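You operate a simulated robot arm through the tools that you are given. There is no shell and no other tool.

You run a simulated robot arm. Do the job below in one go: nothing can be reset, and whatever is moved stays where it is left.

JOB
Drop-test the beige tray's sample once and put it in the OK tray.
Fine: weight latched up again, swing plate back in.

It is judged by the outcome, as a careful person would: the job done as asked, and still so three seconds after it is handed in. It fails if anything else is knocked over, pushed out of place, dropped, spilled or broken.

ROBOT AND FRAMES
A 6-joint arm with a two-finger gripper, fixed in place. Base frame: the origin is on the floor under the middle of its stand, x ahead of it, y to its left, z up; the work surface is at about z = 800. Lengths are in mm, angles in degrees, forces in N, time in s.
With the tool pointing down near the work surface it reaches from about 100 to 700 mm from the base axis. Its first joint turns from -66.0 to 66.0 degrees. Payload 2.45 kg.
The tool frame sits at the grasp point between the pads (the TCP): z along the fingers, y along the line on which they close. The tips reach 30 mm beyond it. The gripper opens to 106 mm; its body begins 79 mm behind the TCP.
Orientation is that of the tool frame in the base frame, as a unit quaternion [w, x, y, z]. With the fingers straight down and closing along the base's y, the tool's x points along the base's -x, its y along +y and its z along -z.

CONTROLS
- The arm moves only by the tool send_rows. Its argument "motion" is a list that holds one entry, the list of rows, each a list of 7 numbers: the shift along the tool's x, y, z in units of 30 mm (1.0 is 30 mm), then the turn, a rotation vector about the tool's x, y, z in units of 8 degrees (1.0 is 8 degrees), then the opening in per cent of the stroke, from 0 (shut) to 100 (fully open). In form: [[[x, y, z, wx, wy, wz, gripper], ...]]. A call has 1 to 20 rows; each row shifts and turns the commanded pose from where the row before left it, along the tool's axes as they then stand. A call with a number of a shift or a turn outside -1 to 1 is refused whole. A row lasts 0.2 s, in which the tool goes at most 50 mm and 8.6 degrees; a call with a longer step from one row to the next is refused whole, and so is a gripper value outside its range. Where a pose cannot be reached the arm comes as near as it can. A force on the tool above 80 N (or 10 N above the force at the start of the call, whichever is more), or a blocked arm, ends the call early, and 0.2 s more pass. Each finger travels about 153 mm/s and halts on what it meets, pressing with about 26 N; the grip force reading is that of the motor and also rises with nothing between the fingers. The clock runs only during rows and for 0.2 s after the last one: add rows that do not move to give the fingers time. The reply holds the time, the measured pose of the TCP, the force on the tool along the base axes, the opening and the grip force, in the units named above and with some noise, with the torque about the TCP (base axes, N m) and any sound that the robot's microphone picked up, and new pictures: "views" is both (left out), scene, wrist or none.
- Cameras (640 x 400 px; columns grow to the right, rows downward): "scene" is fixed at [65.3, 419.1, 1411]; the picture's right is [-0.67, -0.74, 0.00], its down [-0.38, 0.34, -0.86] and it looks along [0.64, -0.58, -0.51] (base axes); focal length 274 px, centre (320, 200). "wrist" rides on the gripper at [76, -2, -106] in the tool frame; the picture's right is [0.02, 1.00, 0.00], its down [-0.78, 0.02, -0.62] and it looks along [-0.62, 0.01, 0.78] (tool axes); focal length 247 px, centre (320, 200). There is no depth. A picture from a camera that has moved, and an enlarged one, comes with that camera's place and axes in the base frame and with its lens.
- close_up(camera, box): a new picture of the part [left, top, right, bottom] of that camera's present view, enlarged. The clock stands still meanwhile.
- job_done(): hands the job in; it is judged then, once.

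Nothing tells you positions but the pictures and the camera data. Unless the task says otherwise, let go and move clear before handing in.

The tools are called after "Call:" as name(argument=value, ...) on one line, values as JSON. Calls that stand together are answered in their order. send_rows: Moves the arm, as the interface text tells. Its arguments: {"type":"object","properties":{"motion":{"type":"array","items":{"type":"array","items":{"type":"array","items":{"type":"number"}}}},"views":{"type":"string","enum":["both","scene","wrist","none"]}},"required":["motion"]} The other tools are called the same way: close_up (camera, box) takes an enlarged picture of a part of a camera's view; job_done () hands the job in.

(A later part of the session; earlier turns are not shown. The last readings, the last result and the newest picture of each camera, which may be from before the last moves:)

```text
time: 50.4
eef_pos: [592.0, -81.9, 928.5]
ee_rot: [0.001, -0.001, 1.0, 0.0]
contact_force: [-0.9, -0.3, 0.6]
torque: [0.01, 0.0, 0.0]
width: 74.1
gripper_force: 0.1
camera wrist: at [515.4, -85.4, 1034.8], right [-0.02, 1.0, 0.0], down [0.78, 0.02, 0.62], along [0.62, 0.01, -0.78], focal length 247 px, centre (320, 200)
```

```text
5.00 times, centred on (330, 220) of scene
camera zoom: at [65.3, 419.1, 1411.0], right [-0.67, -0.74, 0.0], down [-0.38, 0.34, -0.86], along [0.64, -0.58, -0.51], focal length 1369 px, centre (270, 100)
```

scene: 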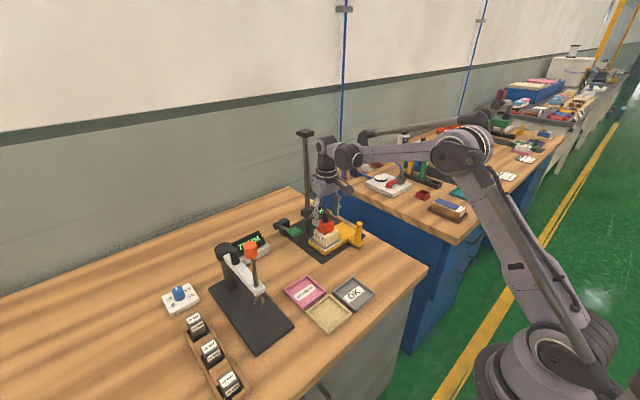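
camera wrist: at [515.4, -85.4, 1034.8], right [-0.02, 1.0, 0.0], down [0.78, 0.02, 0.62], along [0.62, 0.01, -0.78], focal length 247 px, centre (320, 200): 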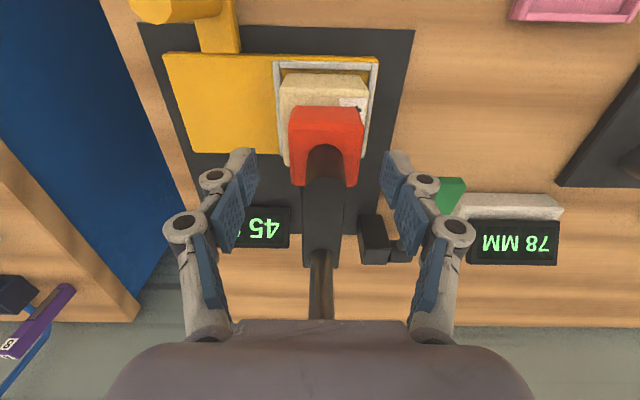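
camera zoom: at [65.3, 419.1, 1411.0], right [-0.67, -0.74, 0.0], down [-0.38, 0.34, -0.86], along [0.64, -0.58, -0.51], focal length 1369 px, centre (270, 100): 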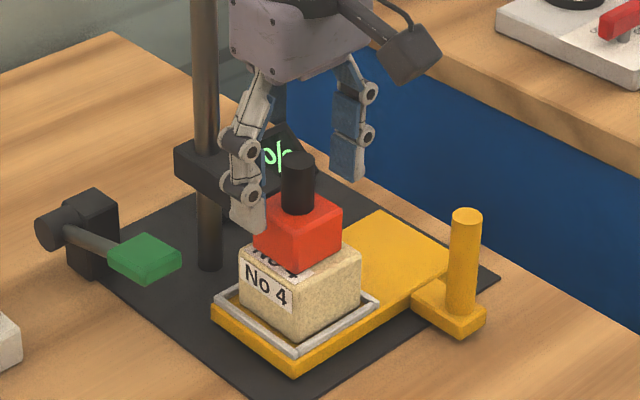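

The knob is about 2-3 mm to +y and +x of the tool centre; correcting and closing on it.

Call:
send_rows(motion=[[[-0.07, 0.085, 0, 0, 0, 0, 60], [0, 0, 0, 0, 0, 0, 40], [0, 0, 0, 0, 0, 0, 25], [0, 0, 0, 0, 0, 0, 10], [0, 0, 0, 0, 0, 0, 5], [0, 0, 0, 0, 0, 0, 5]]], views="wrist")

Call:
close_up(camera="scene", box=[280, 180, 380, 260])

```text
time: 51.8
eef_pos: [593.1, -79.4, 928.4]
ee_rot: [0.001, -0.001, 1.0, 0.001]
contact_force: [-0.9, 3.6, 3.3]
torque: [0.17, 0.24, -0.2]
width: 43.6
gripper_force: 45.0
camera wrist: at [517.5, -82.4, 1035.3], right [-0.02, 1.0, 0.0], down [0.78, 0.02, 0.62], along [0.62, 0.01, -0.78], focal length 247 px, centre (320, 200)
```

wrist: 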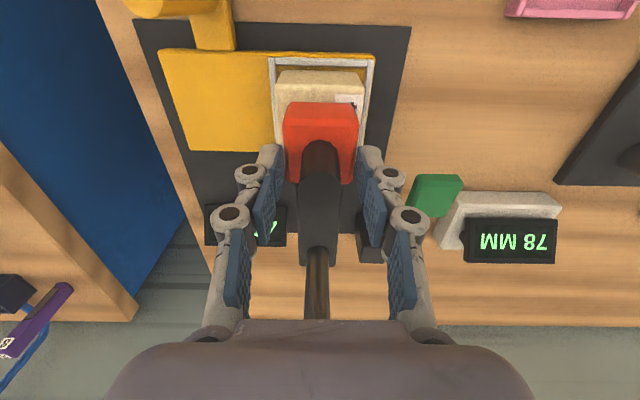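

```text
5.00 times, centred on (330, 220) of scene
camera zoom: at [65.2, 419.2, 1411.0], right [-0.67, -0.74, 0.0], down [-0.38, 0.34, -0.86], along [0.64, -0.58, -0.51], focal length 1369 px, centre (270, 100)
```

zoom: 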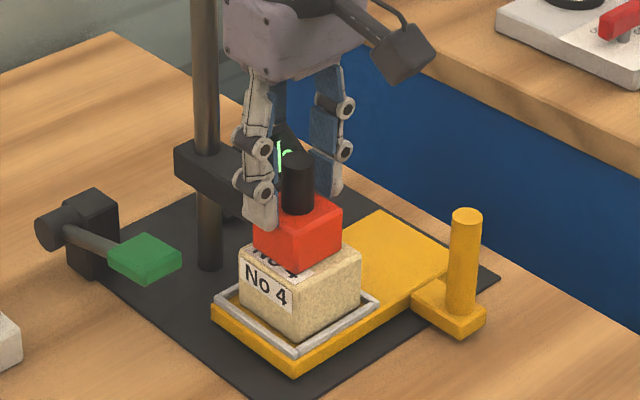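

The tips caught the sides of the red block rather than the knob (width 43.6). I'll open a little, rise 10 mm and take the knob itself.

Call:
send_rows(motion=[[[0, 0, 0, 0, 0, 0, 50], [0, 0, 0, 0, 0, 0, 55], [0, 0, -0.33, 0, 0, 0, 55], [0, 0, 0, 0, 0, 0, 40], [0, 0, 0, 0, 0, 0, 25], [0, 0, 0, 0, 0, 0, 10], [0, 0, 0, 0, 0, 0, 5], [0, 0, 0, 0, 0, 0, 5]]], views="wrist")

Call:
close_up(camera="scene", box=[280, 180, 380, 260])

```text
time: 53.6
eef_pos: [594.1, -80.1, 938.8]
ee_rot: [0.001, -0.001, 1.0, 0.0]
contact_force: [0.0, 3.5, 2.6]
torque: [0.1, 0.02, 0.0]
width: 21.2
gripper_force: 45.3
camera wrist: at [517.5, -82.5, 1045.3], right [-0.02, 1.0, 0.0], down [0.78, 0.02, 0.62], along [0.62, 0.02, -0.78], focal length 247 px, centre (320, 200)
```

wrist: 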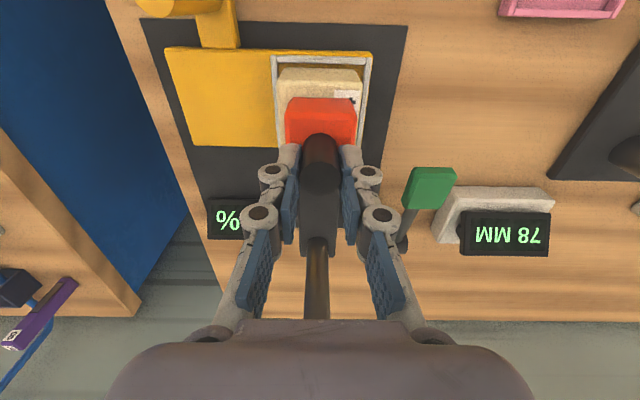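

```text
5.00 times, centred on (330, 220) of scene
camera zoom: at [65.2, 419.2, 1411.0], right [-0.67, -0.74, 0.0], down [-0.38, 0.34, -0.86], along [0.64, -0.58, -0.51], focal length 1369 px, centre (270, 100)
```

zoom: 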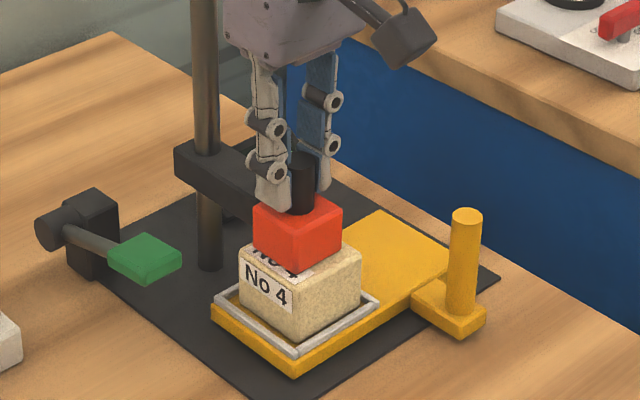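

The knob is gripped at 21 mm. Lifting slowly, first 30 mm.

Call:
send_rows(motion=[[[0, 0, -0.2, 0, 0, 0, 3], [0, 0, -0.3, 0, 0, 0, 3], [0, 0, -0.3, 0, 0, 0, 3], [0, 0, -0.3, 0, 0, 0, 3], [0, 0, 0, 0, 0, 0, 3]]], views="wrist")

Call:
close_up(camera="scene", box=[280, 160, 380, 260])

```text
time: 54.8
eef_pos: [593.7, -80.2, 971.9]
ee_rot: [0.001, -0.002, 1.0, 0.0]
contact_force: [1.8, 5.8, -4.2]
torque: [0.1, 0.51, 0.03]
width: 21.5
gripper_force: 45.1
camera wrist: at [517.4, -82.4, 1077.9], right [-0.02, 1.0, 0.0], down [0.78, 0.02, 0.62], along [0.62, 0.01, -0.78], focal length 247 px, centre (320, 200)
```

wrist: 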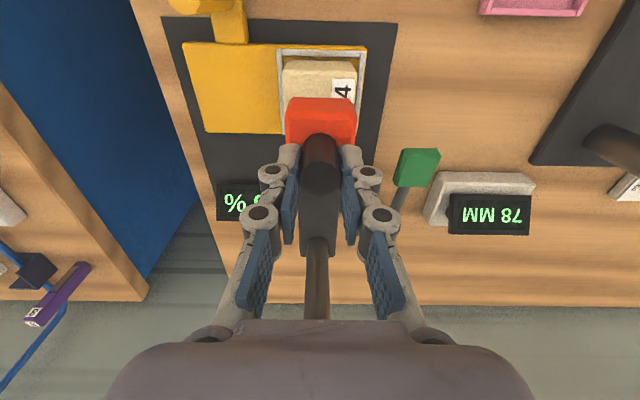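

```text
4.00 times, centred on (330, 210) of scene
camera zoom: at [65.4, 419.2, 1411.0], right [-0.67, -0.74, 0.0], down [-0.38, 0.34, -0.86], along [0.64, -0.58, -0.51], focal length 1096 px, centre (280, 160)
```

zoom: 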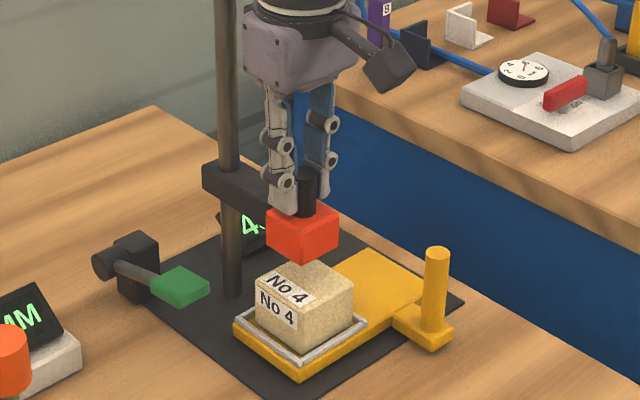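

The weight rises freely. Continuing the lift.

Call:
send_rows(motion=[[[0, 0, -0.5, 0, 0, 0, 3], [0, 0, -0.6, 0, 0, 0, 3], [0, 0, -0.6, 0, 0, 0, 3], [0, 0, -0.6, 0, 0, 0, 3], [0, 0, -0.6, 0, 0, 0, 3], [0, 0, -0.6, 0, 0, 0, 3], [0, 0, -0.6, 0, 0, 0, 3], [0, 0, -0.6, 0, 0, 0, 3], [0, 0, -0.3, 0, 0, 0, 3], [0, 0, 0, 0, 0, 0, 3]]])

Call:
close_up(camera="scene", box=[260, 60, 400, 220])

```text
time: 57.0
eef_pos: [593.8, -80.0, 1122.5]
ee_rot: [0.001, -0.001, 1.0, 0.0]
contact_force: [-0.3, 10.9, -3.9]
torque: [0.33, -0.22, -0.04]
width: 21.6
gripper_force: 44.9
camera wrist: at [517.4, -82.5, 1228.5], right [-0.02, 1.0, 0.0], down [0.78, 0.02, 0.62], along [0.62, 0.02, -0.78], focal length 247 px, centre (320, 200)
```

scene: 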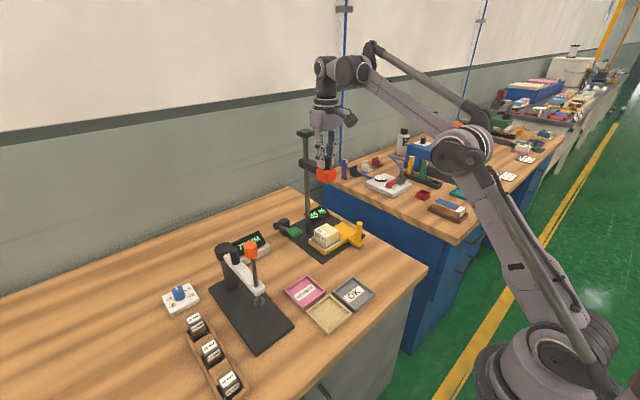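
wrist: 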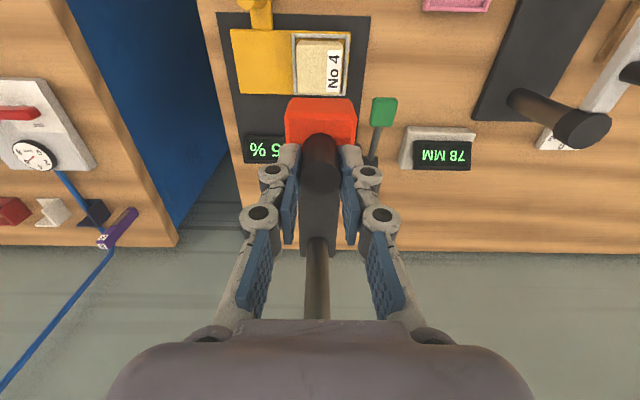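

```text
2.50 times, centred on (330, 140) of scene
camera zoom: at [65.3, 419.4, 1410.9], right [-0.67, -0.74, 0.0], down [-0.38, 0.34, -0.86], along [0.64, -0.58, -0.51], focal length 685 px, centre (295, 350)
```

zoom: 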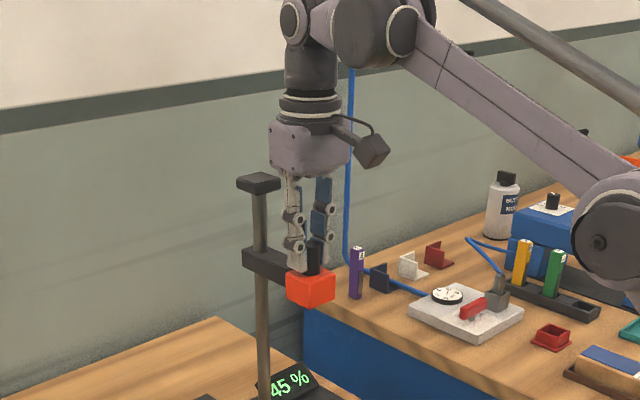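

About 30 mm more to the original height. Continuing more slowly and listening for the latch.

Call:
send_rows(motion=[[[0, 0, -0.25, 0, 0, 0, 3], [0, 0, -0.25, 0, 0, 0, 3], [0, 0, -0.2, 0, 0, 0, 3], [0, 0, 0, 0, 0, 0, 3]]], views="wrist")

Call:
close_up(camera="scene", box=[270, 120, 350, 250])

```text
time: 58.0
eef_pos: [594.0, -80.4, 1141.3]
ee_rot: [0.001, -0.001, 1.0, 0.0]
contact_force: [-2.9, 11.4, -12.3]
torque: [0.27, -0.42, -0.04]
width: 21.5
gripper_force: 44.8
camera wrist: at [517.5, -82.5, 1248.8], right [-0.02, 1.0, 0.0], down [0.78, 0.02, 0.62], along [0.62, 0.02, -0.78], focal length 247 px, centre (320, 200)
```

wrist: 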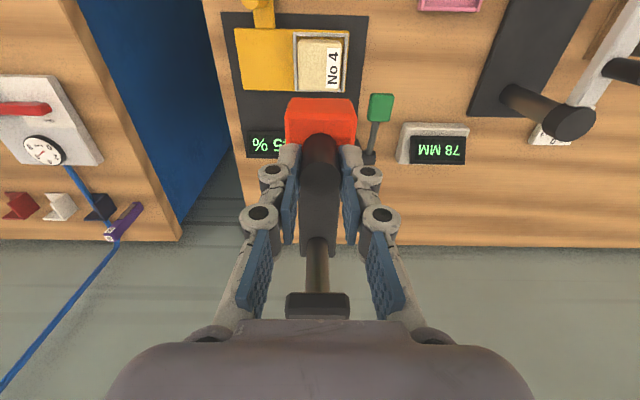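

```text
3.08 times, centred on (310, 185) of scene
camera zoom: at [65.4, 419.5, 1410.9], right [-0.67, -0.74, 0.0], down [-0.38, 0.34, -0.86], along [0.64, -0.58, -0.51], focal length 843 px, centre (351, 246)
```

zoom: 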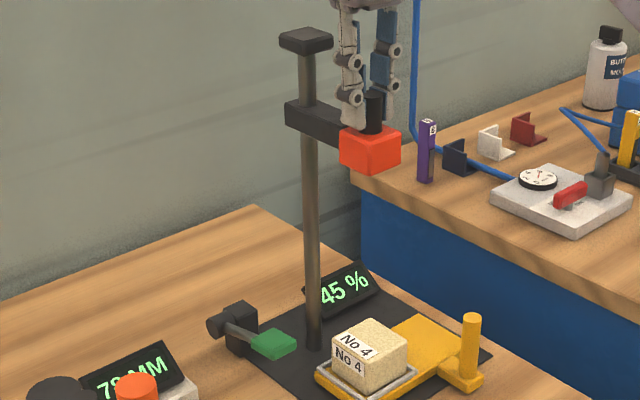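

About 5 mm more to the original height, with resistance rising (likely the latch). Small additional lift.

Call:
send_rows(motion=[[[0, 0, -0.1, 0, 0, 0, 3], [0, 0, -0.1, 0, 0, 0, 3], [0, 0, 0, 0, 0, 0, 3], [0, 0, 0, 0, 0, 0, 3]]], views="none")

Call:
close_up(camera="scene", box=[270, 120, 350, 250])

```text
time: 59.0
eef_pos: [595.1, -79.5, 1147.2]
ee_rot: [0.003, -0.001, 1.0, 0.0]
contact_force: [-2.9, 12.4, -41.3]
torque: [0.26, -0.04, -0.07]
width: 21.6
gripper_force: 44.9
```

```text
3.08 times, centred on (310, 185) of scene
camera zoom: at [66.0, 419.4, 1410.9], right [-0.67, -0.74, 0.0], down [-0.38, 0.34, -0.86], along [0.64, -0.58, -0.51], focal length 843 px, centre (351, 246)
```

zoom: 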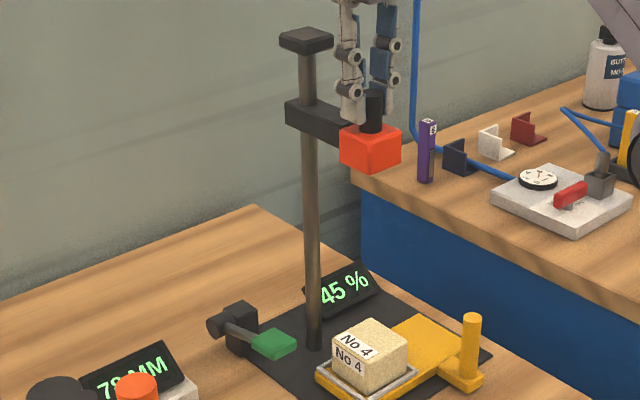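

Call:
close_up(camera="scene", box=[300, 130, 345, 180])

Call:
close_up(camera="wrist", box=[270, 80, 370, 220])

```text
8.00 times, centred on (322, 155) of scene
camera zoom: at [66.0, 419.4, 1410.9], right [-0.67, -0.74, 0.0], down [-0.38, 0.34, -0.86], along [0.64, -0.58, -0.51], focal length 2191 px, centre (300, 560)
```

zoom: 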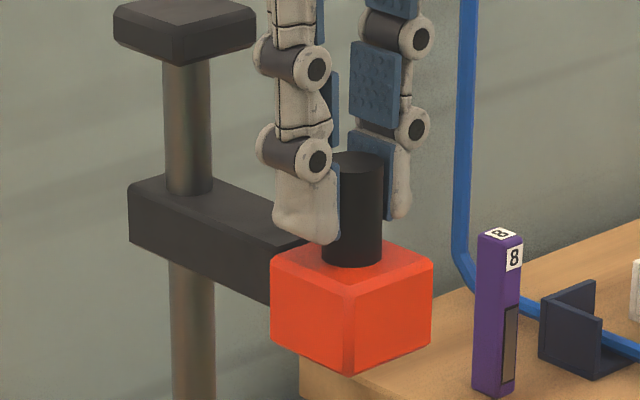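

```text
2.86 times, centred on (320, 150) of wrist
camera zoom: at [518.0, -82.5, 1253.6], right [-0.02, 1.0, 0.0], down [0.78, 0.02, 0.62], along [0.62, 0.01, -0.78], focal length 706 px, centre (320, 343)
```

zoom: 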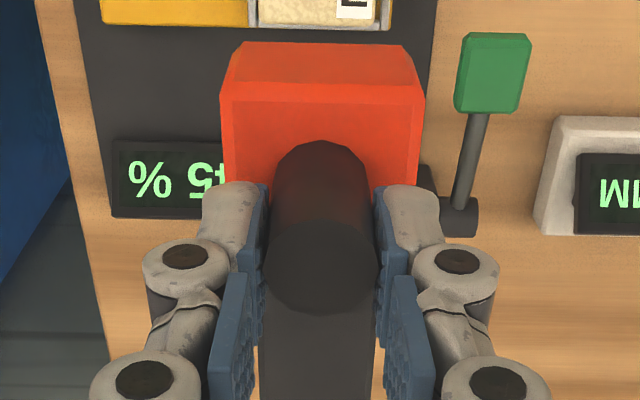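

The knob now resists about 41 N and the fingers slipped a few mm, so the weight is either latched or against something. I'll ease down a few millimetres while still gripping to test whether it holds itself.

Call:
send_rows(motion=[[[0, 0, 0.05, 0, 0, 0, 3], [0, 0, 0.05, 0, 0, 0, 3], [0, 0, 0, 0, 0, 0, 3]]], views="none")

Call:
close_up(camera="scene", box=[300, 130, 345, 180])

```text
time: 59.8
eef_pos: [593.4, -81.1, 1147.6]
ee_rot: [0.005, -0.001, 1.0, 0.0]
contact_force: [21.3, 9.2, 34.5]
torque: [0.3, -0.59, -0.04]
width: 21.9
gripper_force: 44.9
```

```text
8.00 times, centred on (322, 155) of scene
camera zoom: at [65.3, 419.5, 1410.9], right [-0.67, -0.74, 0.0], down [-0.38, 0.34, -0.86], along [0.64, -0.58, -0.51], focal length 2191 px, centre (300, 560)
```

zoom: 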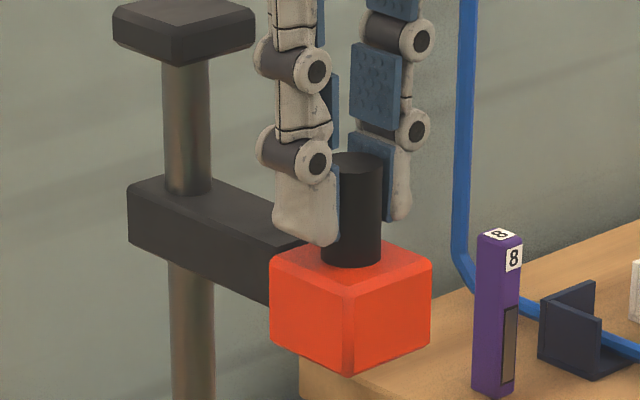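

Force reversed to +34 N on easing down without the weight moving, so it is latched. I'll relax to neutral and open.

Call:
send_rows(motion=[[[0, 0, -0.045, 0, 0, 0, 5], [0, 0, 0, 0, 0, 0, 20], [0, 0, 0, 0, 0, 0, 35], [0, 0, 0, 0, 0, 0, 45], [0, 0, 0, 0, 0, 0, 45]]], views="none")

Call:
close_up(camera="scene", box=[300, 130, 345, 180])

```text
time: 61.0
eef_pos: [593.6, -80.6, 1145.8]
ee_rot: [0.001, -0.001, 1.0, 0.0]
contact_force: [-0.2, 0.2, 0.8]
torque: [0.0, 0.04, 0.01]
width: 47.5
gripper_force: 0.1
```

```text
8.00 times, centred on (322, 155) of scene
camera zoom: at [65.3, 419.1, 1411.0], right [-0.67, -0.74, 0.0], down [-0.38, 0.34, -0.86], along [0.64, -0.58, -0.51], focal length 2191 px, centre (300, 560)
```

zoom: 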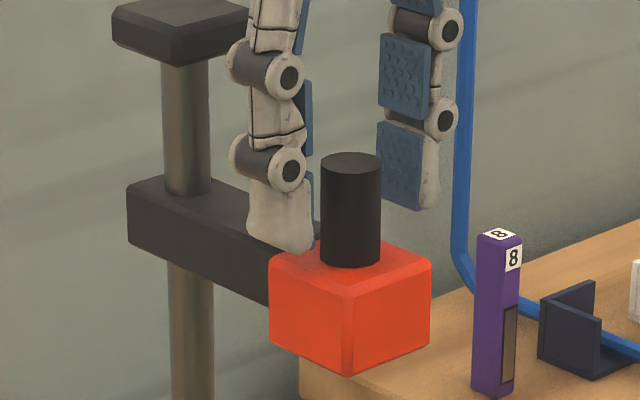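

The weight stays up after release. Rising clear of the knob and backing toward the robot.

Call:
send_rows(motion=[[[0, 0, -0.5, 0, 0, 0, 50], [0, 0, -0.8, 0, 0, 0, 50], [0, 0, -0.8, 0, 0, 0, 50], [0.5, 0, -0.3, 0, 0, 0, 50], [0.9, 0, 0, 0, 0, 0, 50], [0.9, 0, 0, 0, 0, 0, 50], [0.9, 0, 0, 0, 0, 0, 50], [0.9, 0, 0, 0, 0, 0, 50], [0, 0, 0, 0, 0, 0, 50]]])

Call:
close_up(camera="scene", box=[270, 120, 350, 250])

```text
time: 63.0
eef_pos: [442.9, -76.8, 1195.5]
ee_rot: [0.001, 0.0, 1.0, -0.001]
contact_force: [0.8, -0.7, 0.3]
torque: [0.01, 0.01, -0.01]
width: 52.8
gripper_force: 0.1
out of reach, approached as far as the arm can: row 1, 2, 3
camera wrist: at [365.4, -79.5, 1302.8], right [-0.02, 1.0, 0.0], down [0.78, 0.02, 0.62], along [0.62, 0.01, -0.78], focal length 247 px, centre (320, 200)
```

scene: 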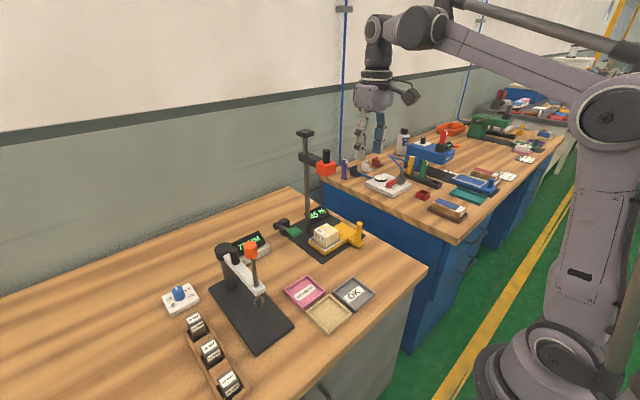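
wrist: 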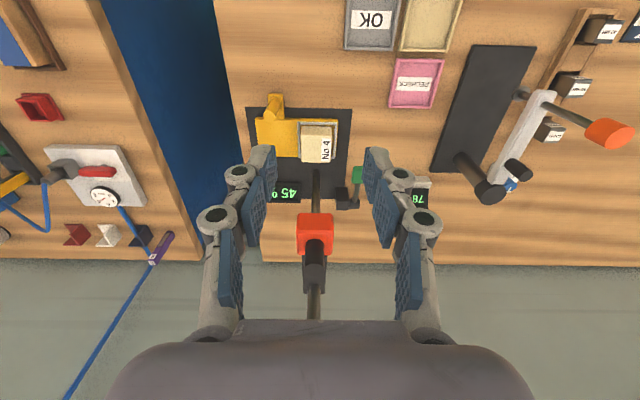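

```text
3.08 times, centred on (310, 185) of scene
camera zoom: at [65.2, 419.1, 1411.0], right [-0.67, -0.74, 0.0], down [-0.38, 0.34, -0.86], along [0.64, -0.58, -0.51], focal length 843 px, centre (351, 246)
```

zoom: 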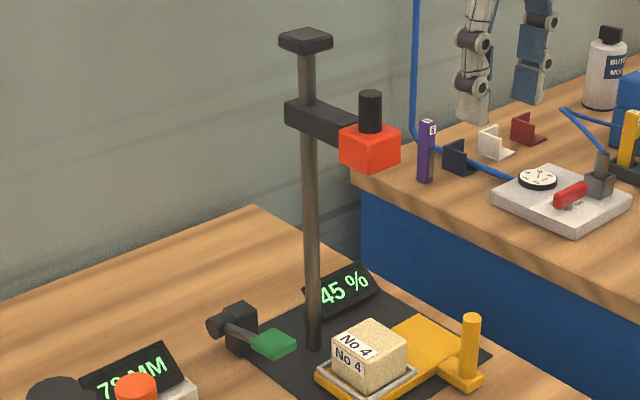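

The weight holds on its own. I'll check its height precisely with a zoom.

Call:
close_up(camera="wrist", box=[280, 190, 350, 330])

Call:
close_up(camera="scene", box=[260, 120, 420, 270])

```text
2.86 times, centred on (315, 260) of wrist
camera zoom: at [365.4, -79.5, 1302.8], right [-0.02, 1.0, 0.0], down [0.78, 0.02, 0.62], along [0.62, 0.01, -0.78], focal length 706 px, centre (334, 29)
```

zoom: 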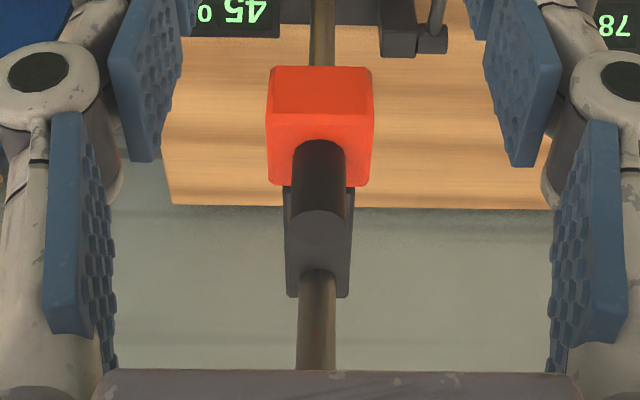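

```text
2.67 times, centred on (340, 195) of scene
camera zoom: at [65.2, 419.1, 1411.0], right [-0.67, -0.74, 0.0], down [-0.38, 0.34, -0.86], along [0.64, -0.58, -0.51], focal length 730 px, centre (267, 213)
```

zoom: 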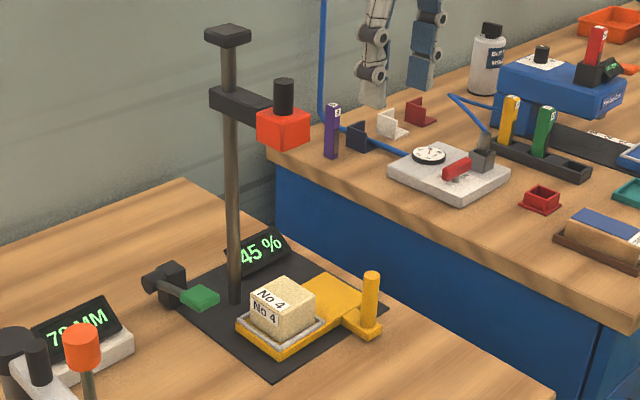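

The weight is latched with its base at about z=1070. Next I'll go to the plate handle (now near (514,-158)) to swing the plate out.

Call:
send_rows(motion=[[[0, -0.386, 0.93, 0, 0, 0, 60], [0, -0.386, 0.93, 0, 0, 0, 70], [0, -0.386, 0.93, 0, 0, 0, 70], [0, -0.386, 0.93, 0, 0, 0, 70], [0, -0.386, 0.93, 0, 0, 0, 70], [0, -0.386, 0.93, 0, 0, 0, 70], [0, -0.386, 0.9, 0, 0, 0, 70], [0, 0, 0, 0, 0, 0, 70], [0, 0, 0, 0, 0, 0, 70]]], views="wrist")

Call:
close_up(camera="wrist", box=[240, 100, 400, 260])

```text
time: 65.0
eef_pos: [444.3, -158.6, 1002.5]
ee_rot: [0.001, -0.001, 1.0, 0.0]
contact_force: [0.4, 0.6, -0.4]
torque: [-0.01, 0.0, 0.0]
width: 74.0
gripper_force: 0.1
camera wrist: at [366.7, -161.0, 1108.6], right [-0.02, 1.0, 0.0], down [0.78, 0.02, 0.62], along [0.62, 0.01, -0.78], focal length 247 px, centre (320, 200)
```

wrist: 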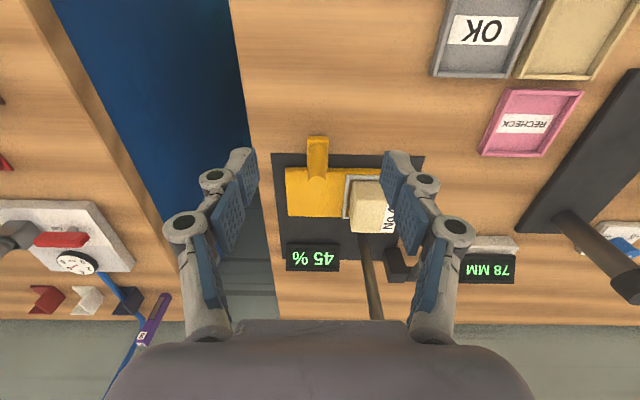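

```text
2.50 times, centred on (320, 180) of wrist
camera zoom: at [366.7, -161.0, 1108.6], right [-0.02, 1.0, 0.0], down [0.78, 0.02, 0.62], along [0.62, 0.01, -0.78], focal length 617 px, centre (320, 250)
```

zoom: 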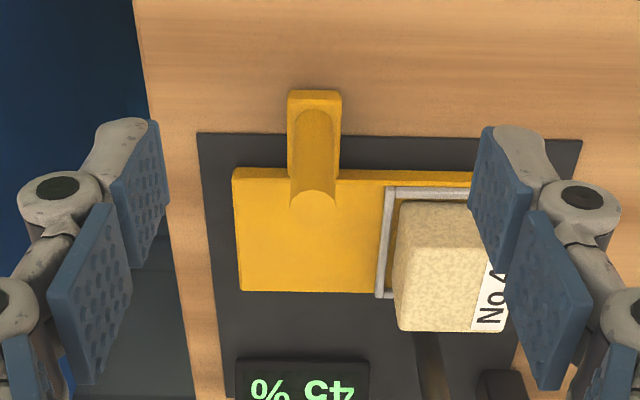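

Handle is at about (512,-161). Moving over it, descending and caging.

Call:
send_rows(motion=[[[-0.76, -0.02, 0, 0, 0, 0, 70], [-0.76, -0.02, 0, 0, 0, 0, 70], [-0.76, -0.02, 0.3, 0, 0, 0, 70], [0, 0, 0.8, 0, 0, 0, 70], [0, 0, 0.8, 0, 0, 0, 70], [0, 0, 0.8, 0, 0, 0, 70], [0, 0, 0.8, 0, 0, 0, 70], [0, 0, 0.15, 0, 0, 0, 70], [0, 0, 0, 0, 0, 0, 50], [0, 0, 0, 0, 0, 0, 35], [0, 0, 0, 0, 0, 0, 24], [0, 0, 0, 0, 0, 0, 24]]])

Call:
close_up(camera="wrist", box=[240, 80, 440, 260])

```text
time: 67.6
eef_pos: [511.5, -158.9, 891.7]
ee_rot: [0.002, -0.001, 1.0, -0.001]
contact_force: [0.5, -0.4, -0.6]
torque: [-0.01, -0.02, -0.01]
width: 25.3
gripper_force: 0.2
camera wrist: at [435.2, -162.3, 998.9], right [-0.02, 1.0, 0.0], down [0.78, 0.02, 0.62], along [0.62, 0.01, -0.78], focal length 247 px, centre (320, 200)
```

scene: 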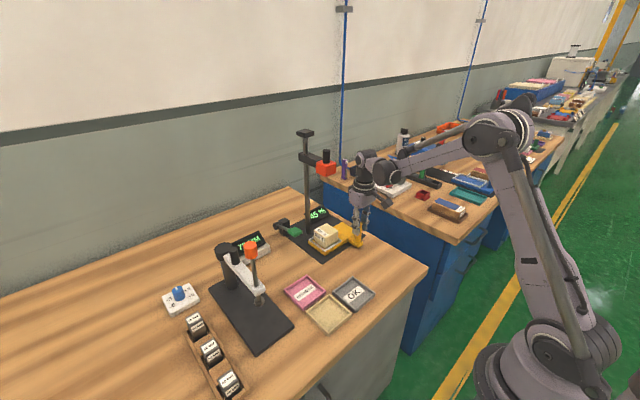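
wrist: 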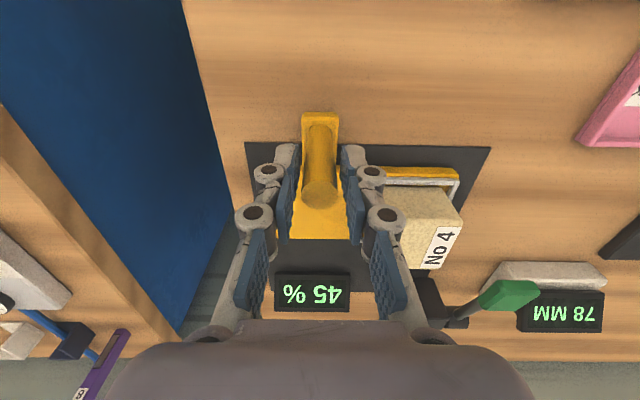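

```text
2.22 times, centred on (340, 170) of wrist
camera zoom: at [435.2, -162.3, 998.9], right [-0.02, 1.0, 0.0], down [0.78, 0.02, 0.62], along [0.62, 0.01, -0.78], focal length 549 px, centre (276, 267)
```

zoom: 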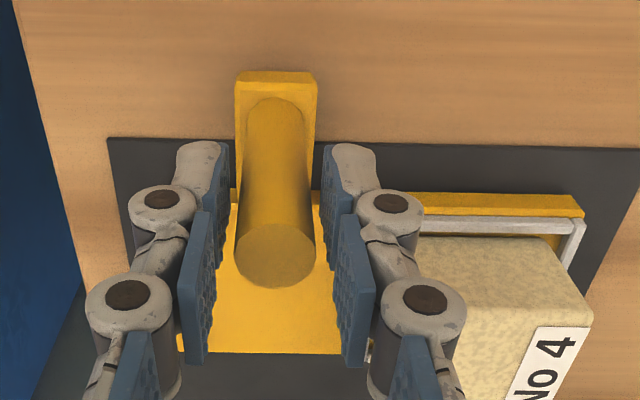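

Handle caged. Swinging the plate out along the reverse arc, first half.

Call:
send_rows(motion=[[[0.068, -0.202, 0, 0, 0, 0, 24], [0.068, -0.202, 0, 0, 0, 0, 24], [0.037, -0.21, 0, 0, 0, 0, 24], [0.037, -0.21, 0, 0, 0, 0, 24], [0.003, -0.213, 0, 0, 0, 0, 24], [0.003, -0.213, 0, 0, 0, 0, 24], [-0.03, -0.212, 0, 0, 0, 0, 24], [-0.03, -0.212, 0, 0, 0, 0, 24], [-0.062, -0.203, 0, 0, 0, 0, 24], [-0.062, -0.203, 0, 0, 0, 0, 24], [0, 0, 0, 0, 0, 0, 24]]])

Call:
close_up(camera="scene", box=[270, 120, 400, 260])

```text
time: 70.0
eef_pos: [509.9, -222.1, 891.9]
ee_rot: [0.001, -0.001, 1.0, 0.0]
contact_force: [0.9, -0.5, 0.1]
torque: [-0.01, 0.0, -0.02]
width: 25.6
gripper_force: 0.2
camera wrist: at [434.3, -225.1, 999.1], right [-0.02, 1.0, 0.0], down [0.78, 0.02, 0.62], along [0.62, 0.01, -0.78], focal length 247 px, centre (320, 200)
```

scene: 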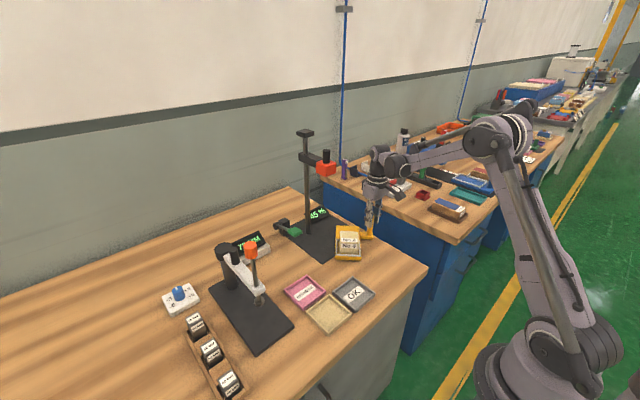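
wrist: 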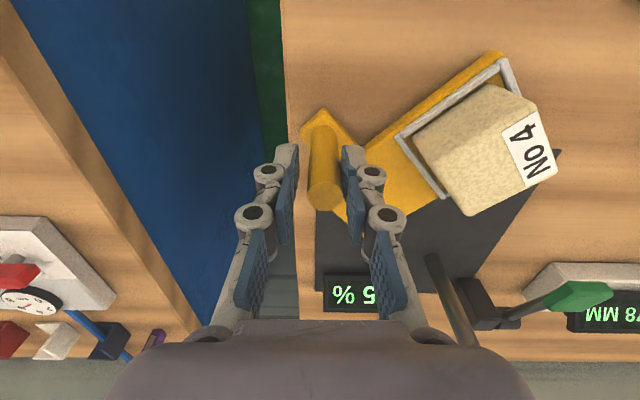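

```text
2.86 times, centred on (335, 190) of scene
camera zoom: at [65.3, 419.1, 1411.0], right [-0.67, -0.74, 0.0], down [-0.38, 0.34, -0.86], along [0.64, -0.58, -0.51], focal length 782 px, centre (277, 229)
```

zoom: 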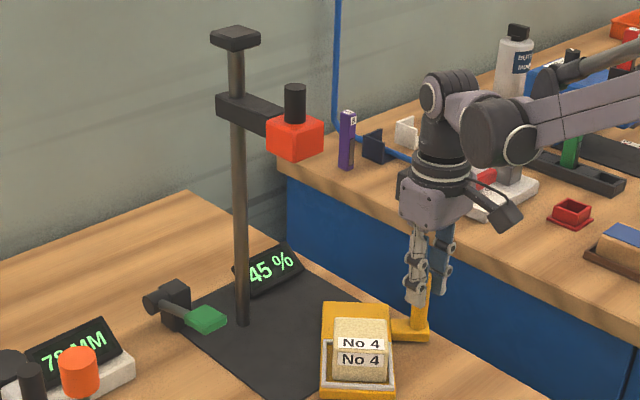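

Call:
send_rows(motion=[[[-0.115, -0.192, 0, 0, 0, 0, 24], [-0.115, -0.192, 0, 0, 0, 0, 24], [-0.13, -0.175, 0, 0, 0, 0, 24], [-0.13, -0.175, 0, 0, 0, 0, 24], [-0.148, -0.153, 0, 0, 0, 0, 24], [-0.148, -0.153, 0, 0, 0, 0, 24], [-0.172, -0.128, 0, 0, 0, 0, 24], [-0.16, -0.12, 0, 0, 0, 0, 24], [0, 0, 0, 0, 0, 0, 24]]])

Call:
close_up(camera="scene", box=[270, 120, 400, 260])

Call:
close_up(camera="wrist", box=[240, 20, 480, 240])

```text
time: 72.0
eef_pos: [544.2, -260.6, 893.9]
ee_rot: [0.0, 0.0, 1.0, 0.0]
contact_force: [0.4, 0.0, 0.0]
torque: [0.0, -0.03, 0.01]
width: 25.3
gripper_force: 0.0
camera wrist: at [467.5, -263.6, 999.7], right [-0.02, 1.0, 0.0], down [0.78, 0.02, 0.62], along [0.62, 0.01, -0.78], focal length 247 px, centre (320, 200)
```

scene: 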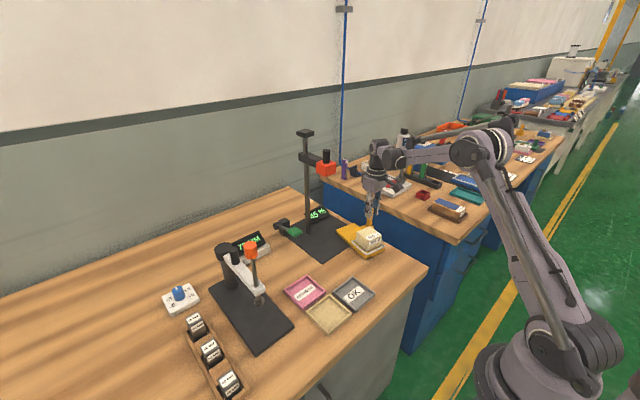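
wrist: 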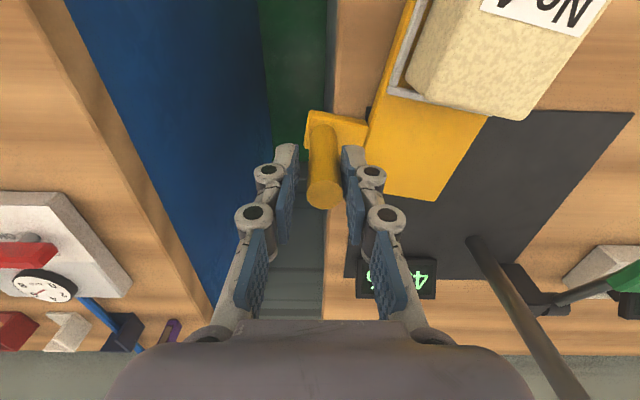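

```text
2.86 times, centred on (335, 190) of scene
camera zoom: at [65.3, 419.1, 1411.0], right [-0.67, -0.74, 0.0], down [-0.38, 0.34, -0.86], along [0.64, -0.58, -0.51], focal length 782 px, centre (277, 229)
```

zoom: 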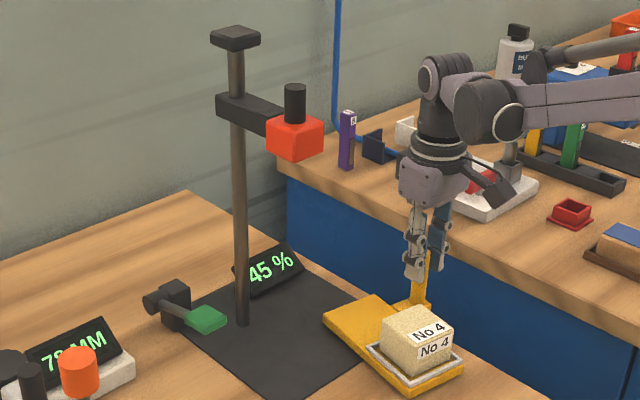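

```text
1.82 times, centred on (360, 130) of wrist
camera zoom: at [467.5, -263.6, 999.7], right [-0.02, 1.0, 0.0], down [0.78, 0.02, 0.62], along [0.62, 0.01, -0.78], focal length 449 px, centre (247, 327)
```

zoom: 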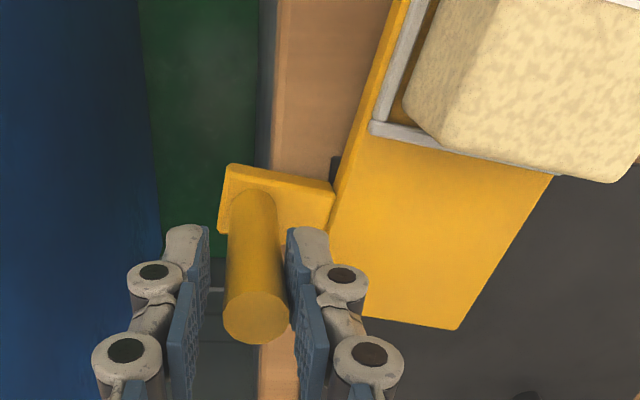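

Plate is out with the sample still in the frame. Releasing the handle, rising, and moving above the sample with matching yaw.

Call:
send_rows(motion=[[[0, 0, 0, 0, 0, 0, 45], [0, 0, 0, 0, 0, 0, 70], [0, 0, -0.7, 0, 0, 0, 80], [0, 0, -0.9, 0, 0, 0, 80], [0, 0, -0.9, 0, 0, 0, 80], [0, 0, -0.8, 0, 0, 0, 80], [0.55, 0.74, 0, 0, 0, 0, 80], [0.55, 0.74, 0, 0, 0, 0, 80], [0.55, 0.74, 0, 0, 0, 0, 80], [0.55, 0.74, 0, 0, 0, 0, 80], [0, 0, 0, 0, 0, 0.66, 80], [0, 0, 0, 0, 0, 0.65, 80], [0, 0, 0, 0, 0, 0, 80], [0, 0, 0, 0, 0, 0, 80]]])

Call:
close_up(camera="wrist", box=[240, 40, 400, 200])

Call:
close_up(camera="scene", box=[325, 190, 405, 260])

```text
time: 75.0
eef_pos: [478.3, -172.0, 991.4]
ee_rot: [0.0, 0.091, 0.996, 0.0]
contact_force: [0.0, 0.1, 0.5]
torque: [0.01, -0.02, -0.04]
width: 85.0
gripper_force: 0.0
camera wrist: at [402.5, -160.7, 1098.2], right [0.16, 0.99, 0.0], down [0.77, -0.13, 0.62], along [0.62, -0.1, -0.78], focal length 247 px, centre (320, 200)
```

scene: 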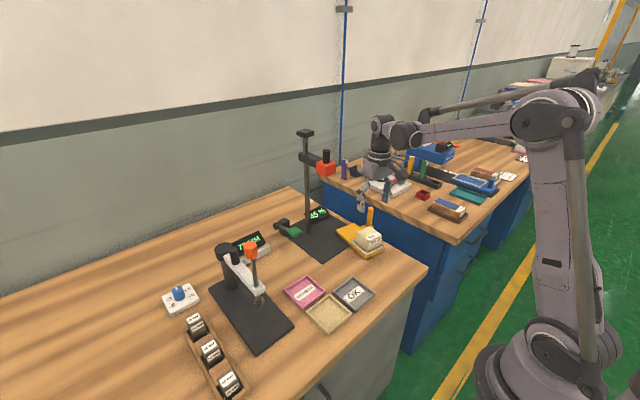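
wrist: 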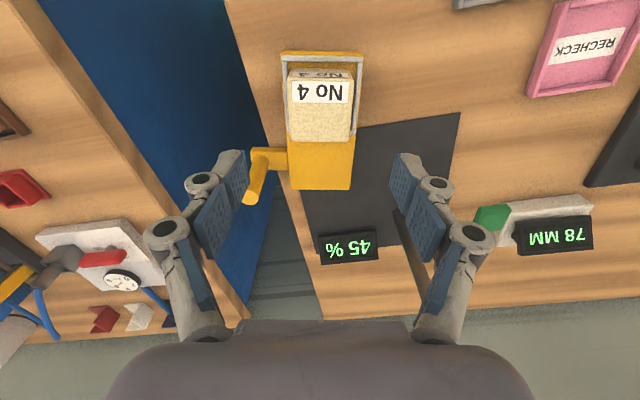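

```text
2.50 times, centred on (320, 120) of wrist
camera zoom: at [402.5, -160.7, 1098.2], right [0.16, 0.99, 0.0], down [0.77, -0.13, 0.62], along [0.62, -0.1, -0.78], focal length 617 px, centre (320, 400)
```

zoom: 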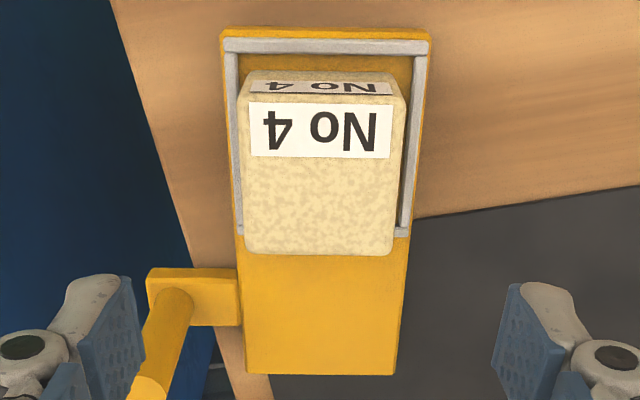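

```text
5.71 times, centred on (365, 225) of scene
camera zoom: at [65.3, 419.1, 1411.0], right [-0.67, -0.74, 0.0], down [-0.38, 0.34, -0.86], along [0.64, -0.58, -0.51], focal length 1565 px, centre (63, 57)
```

zoom: 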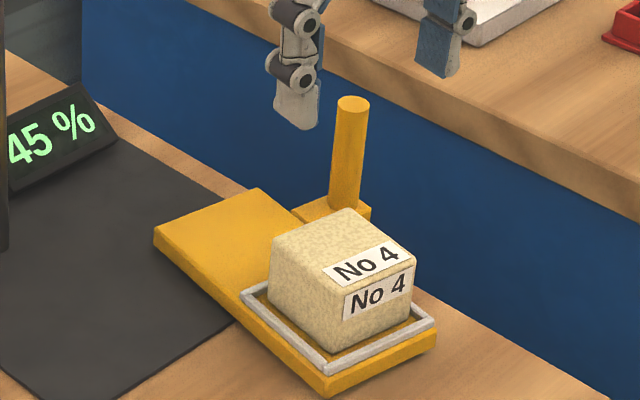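

Sample is in the same spot; I'll shift 3 mm forward and descend to grasp it.

Call:
send_rows(motion=[[[-0.1, 0, 0.8, 0, 0, 0, 90], [0, 0, 0.8, 0, 0, 0, 90], [0, 0, 0.8, 0, 0, 0, 90], [0, 0, 0.8, 0, 0, 0, 90], [0, 0, 0.5, 0, 0, 0, 90], [0, 0, 0.35, 0, 0, 0, 90], [0, 0, 0, 0, 0, 0, 90], [0, 0, 0, 0, 0, 0, 90]]])

Call:
close_up(camera="wrist", box=[220, 60, 420, 260])

```text
time: 76.8
eef_pos: [480.5, -173.3, 869.7]
ee_rot: [0.001, 0.09, 0.996, 0.0]
contact_force: [-0.7, -0.1, -0.9]
torque: [0.01, -0.01, -0.03]
width: 95.5
gripper_force: 0.1
camera wrist: at [405.3, -161.0, 976.5], right [0.16, 0.99, 0.0], down [0.77, -0.12, 0.62], along [0.62, -0.1, -0.78], focal length 247 px, centre (320, 200)
```

scene: 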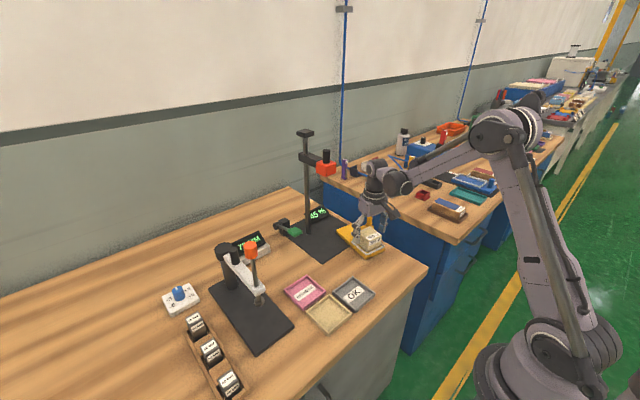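
wrist: 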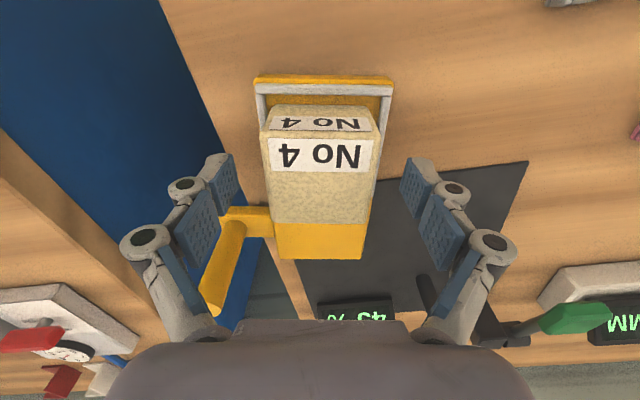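

```text
2.00 times, centred on (320, 160) of wrist
camera zoom: at [405.3, -161.0, 976.5], right [0.16, 0.99, 0.0], down [0.77, -0.12, 0.62], along [0.62, -0.1, -0.78], focal length 494 px, centre (320, 280)
```

zoom: 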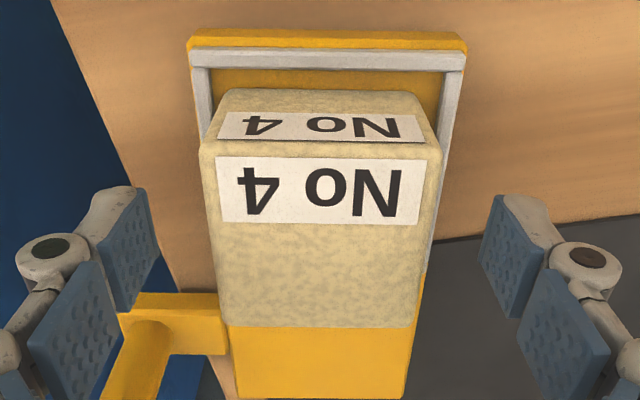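

Aligned. Closing on the sample and lifting.

Call:
send_rows(motion=[[[0, 0, 0, 0, 0, 0, 60], [0, 0, 0, 0, 0, 0, 40], [0, 0, 0, 0, 0, 0, 30], [0, 0, 0, 0, 0, 0, 30], [0, 0, 0, 0, 0, 0, 30]]], views="wrist")

```text
time: 78.0
eef_pos: [482.1, -171.6, 870.2]
ee_rot: [0.001, 0.091, 0.996, 0.001]
contact_force: [0.0, -0.5, 5.0]
torque: [-0.03, -0.02, 0.05]
width: 58.8
gripper_force: 25.9
camera wrist: at [405.3, -161.0, 976.8], right [0.16, 0.99, 0.0], down [0.77, -0.12, 0.62], along [0.62, -0.1, -0.78], focal length 247 px, centre (320, 200)
```

wrist: 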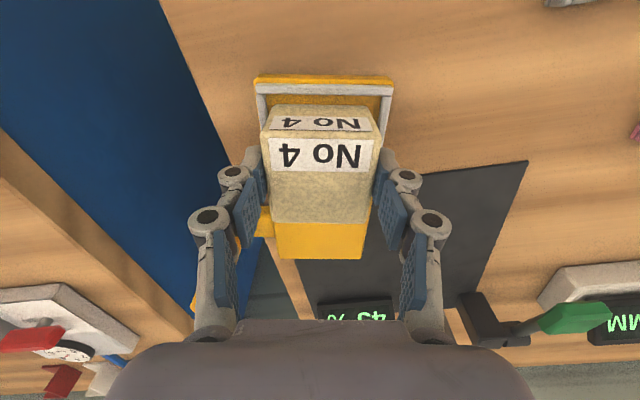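

Gripped at 59 mm. Lifting straight up, squaring the yaw and carrying the sample toward the OK tray at about (383,3).

Call:
send_rows(motion=[[[0, 0, -0.2, 0, 0, 0, 30], [0, 0, -0.4, 0, 0, 0, 30], [0, 0, -0.8, 0, 0, 0, 30], [0, 0, -0.8, 0, 0, 0, 30], [0, 0, -0.8, 0, 0, 0, 30], [0, 0, 0, 0, 0, -0.66, 30], [0, 0, 0, 0, 0, -0.65, 30], [0.41, 0.73, 0, 0, 0, 0, 30], [0.41, 0.73, 0, 0, 0, 0, 30], [0.41, 0.73, 0, 0, 0, 0, 30], [0.41, 0.73, 0, 0, 0, 0, 30], [0.41, 0.73, 0, 0, 0, 0, 30], [0.41, 0.73, 0, 0, 0, 0, 30], [0.41, 0.73, 0, 0, 0, 0, 30], [0.41, 0.73, 0, 0, 0, 0, 30], [0, 0, 0, 0, 0, 0, 30], [0, 0, 0, 0, 0, 0, 30]]])

Call:
close_up(camera="wrist", box=[230, 30, 430, 240])

Call:
close_up(camera="scene", box=[280, 240, 400, 340])

```text
time: 81.6
eef_pos: [383.4, 3.3, 960.3]
ee_rot: [0.001, -0.002, 1.0, 0.0]
contact_force: [-0.7, 0.3, -0.6]
torque: [0.01, -0.02, -0.01]
width: 58.8
gripper_force: 25.5
camera wrist: at [306.0, 0.1, 1066.7], right [-0.02, 1.0, 0.0], down [0.78, 0.02, 0.62], along [0.62, 0.01, -0.78], focal length 247 px, centre (320, 200)
```

scene: 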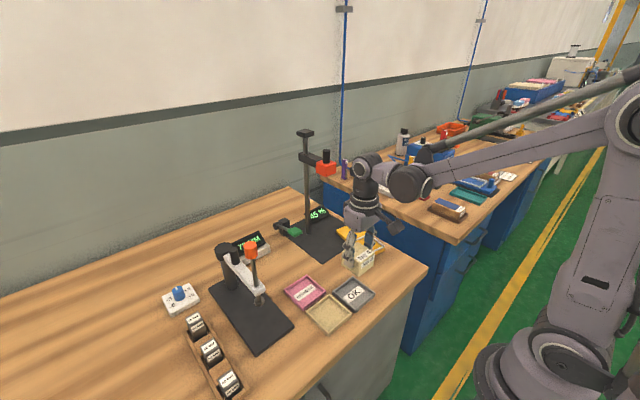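
wrist: 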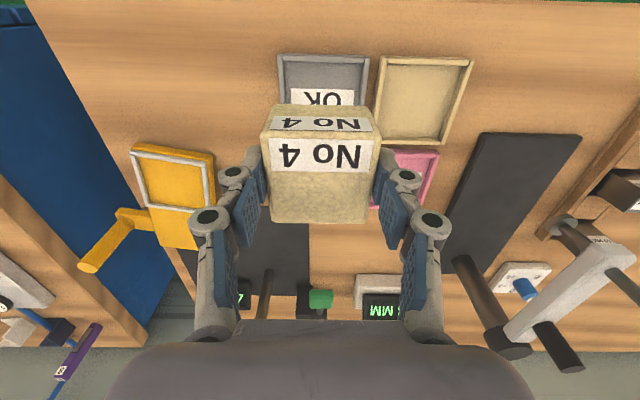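

```text
1.90 times, centred on (330, 135) of wrist
camera zoom: at [306.0, 0.1, 1066.7], right [-0.02, 1.0, 0.0], down [0.78, 0.02, 0.62], along [0.62, 0.01, -0.78], focal length 470 px, centre (301, 324)
```

zoom: 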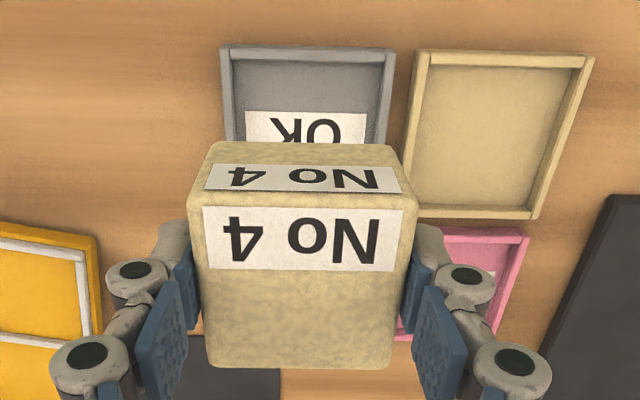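

```text
4.00 times, centred on (340, 290) of scene
camera zoom: at [65.3, 419.1, 1411.0], right [-0.67, -0.74, 0.0], down [-0.38, 0.34, -0.86], along [0.64, -0.58, -0.51], focal length 1096 px, centre (240, -160)
```

zoom: 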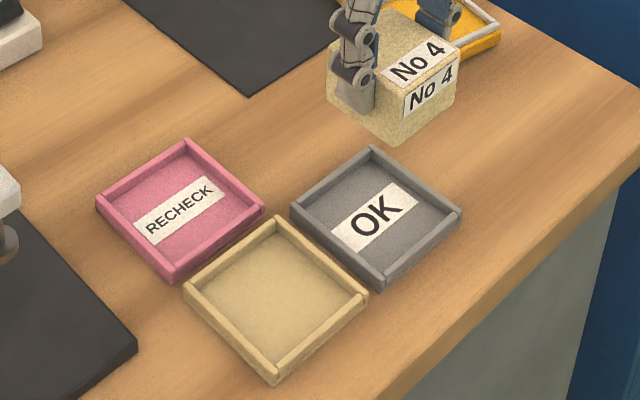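

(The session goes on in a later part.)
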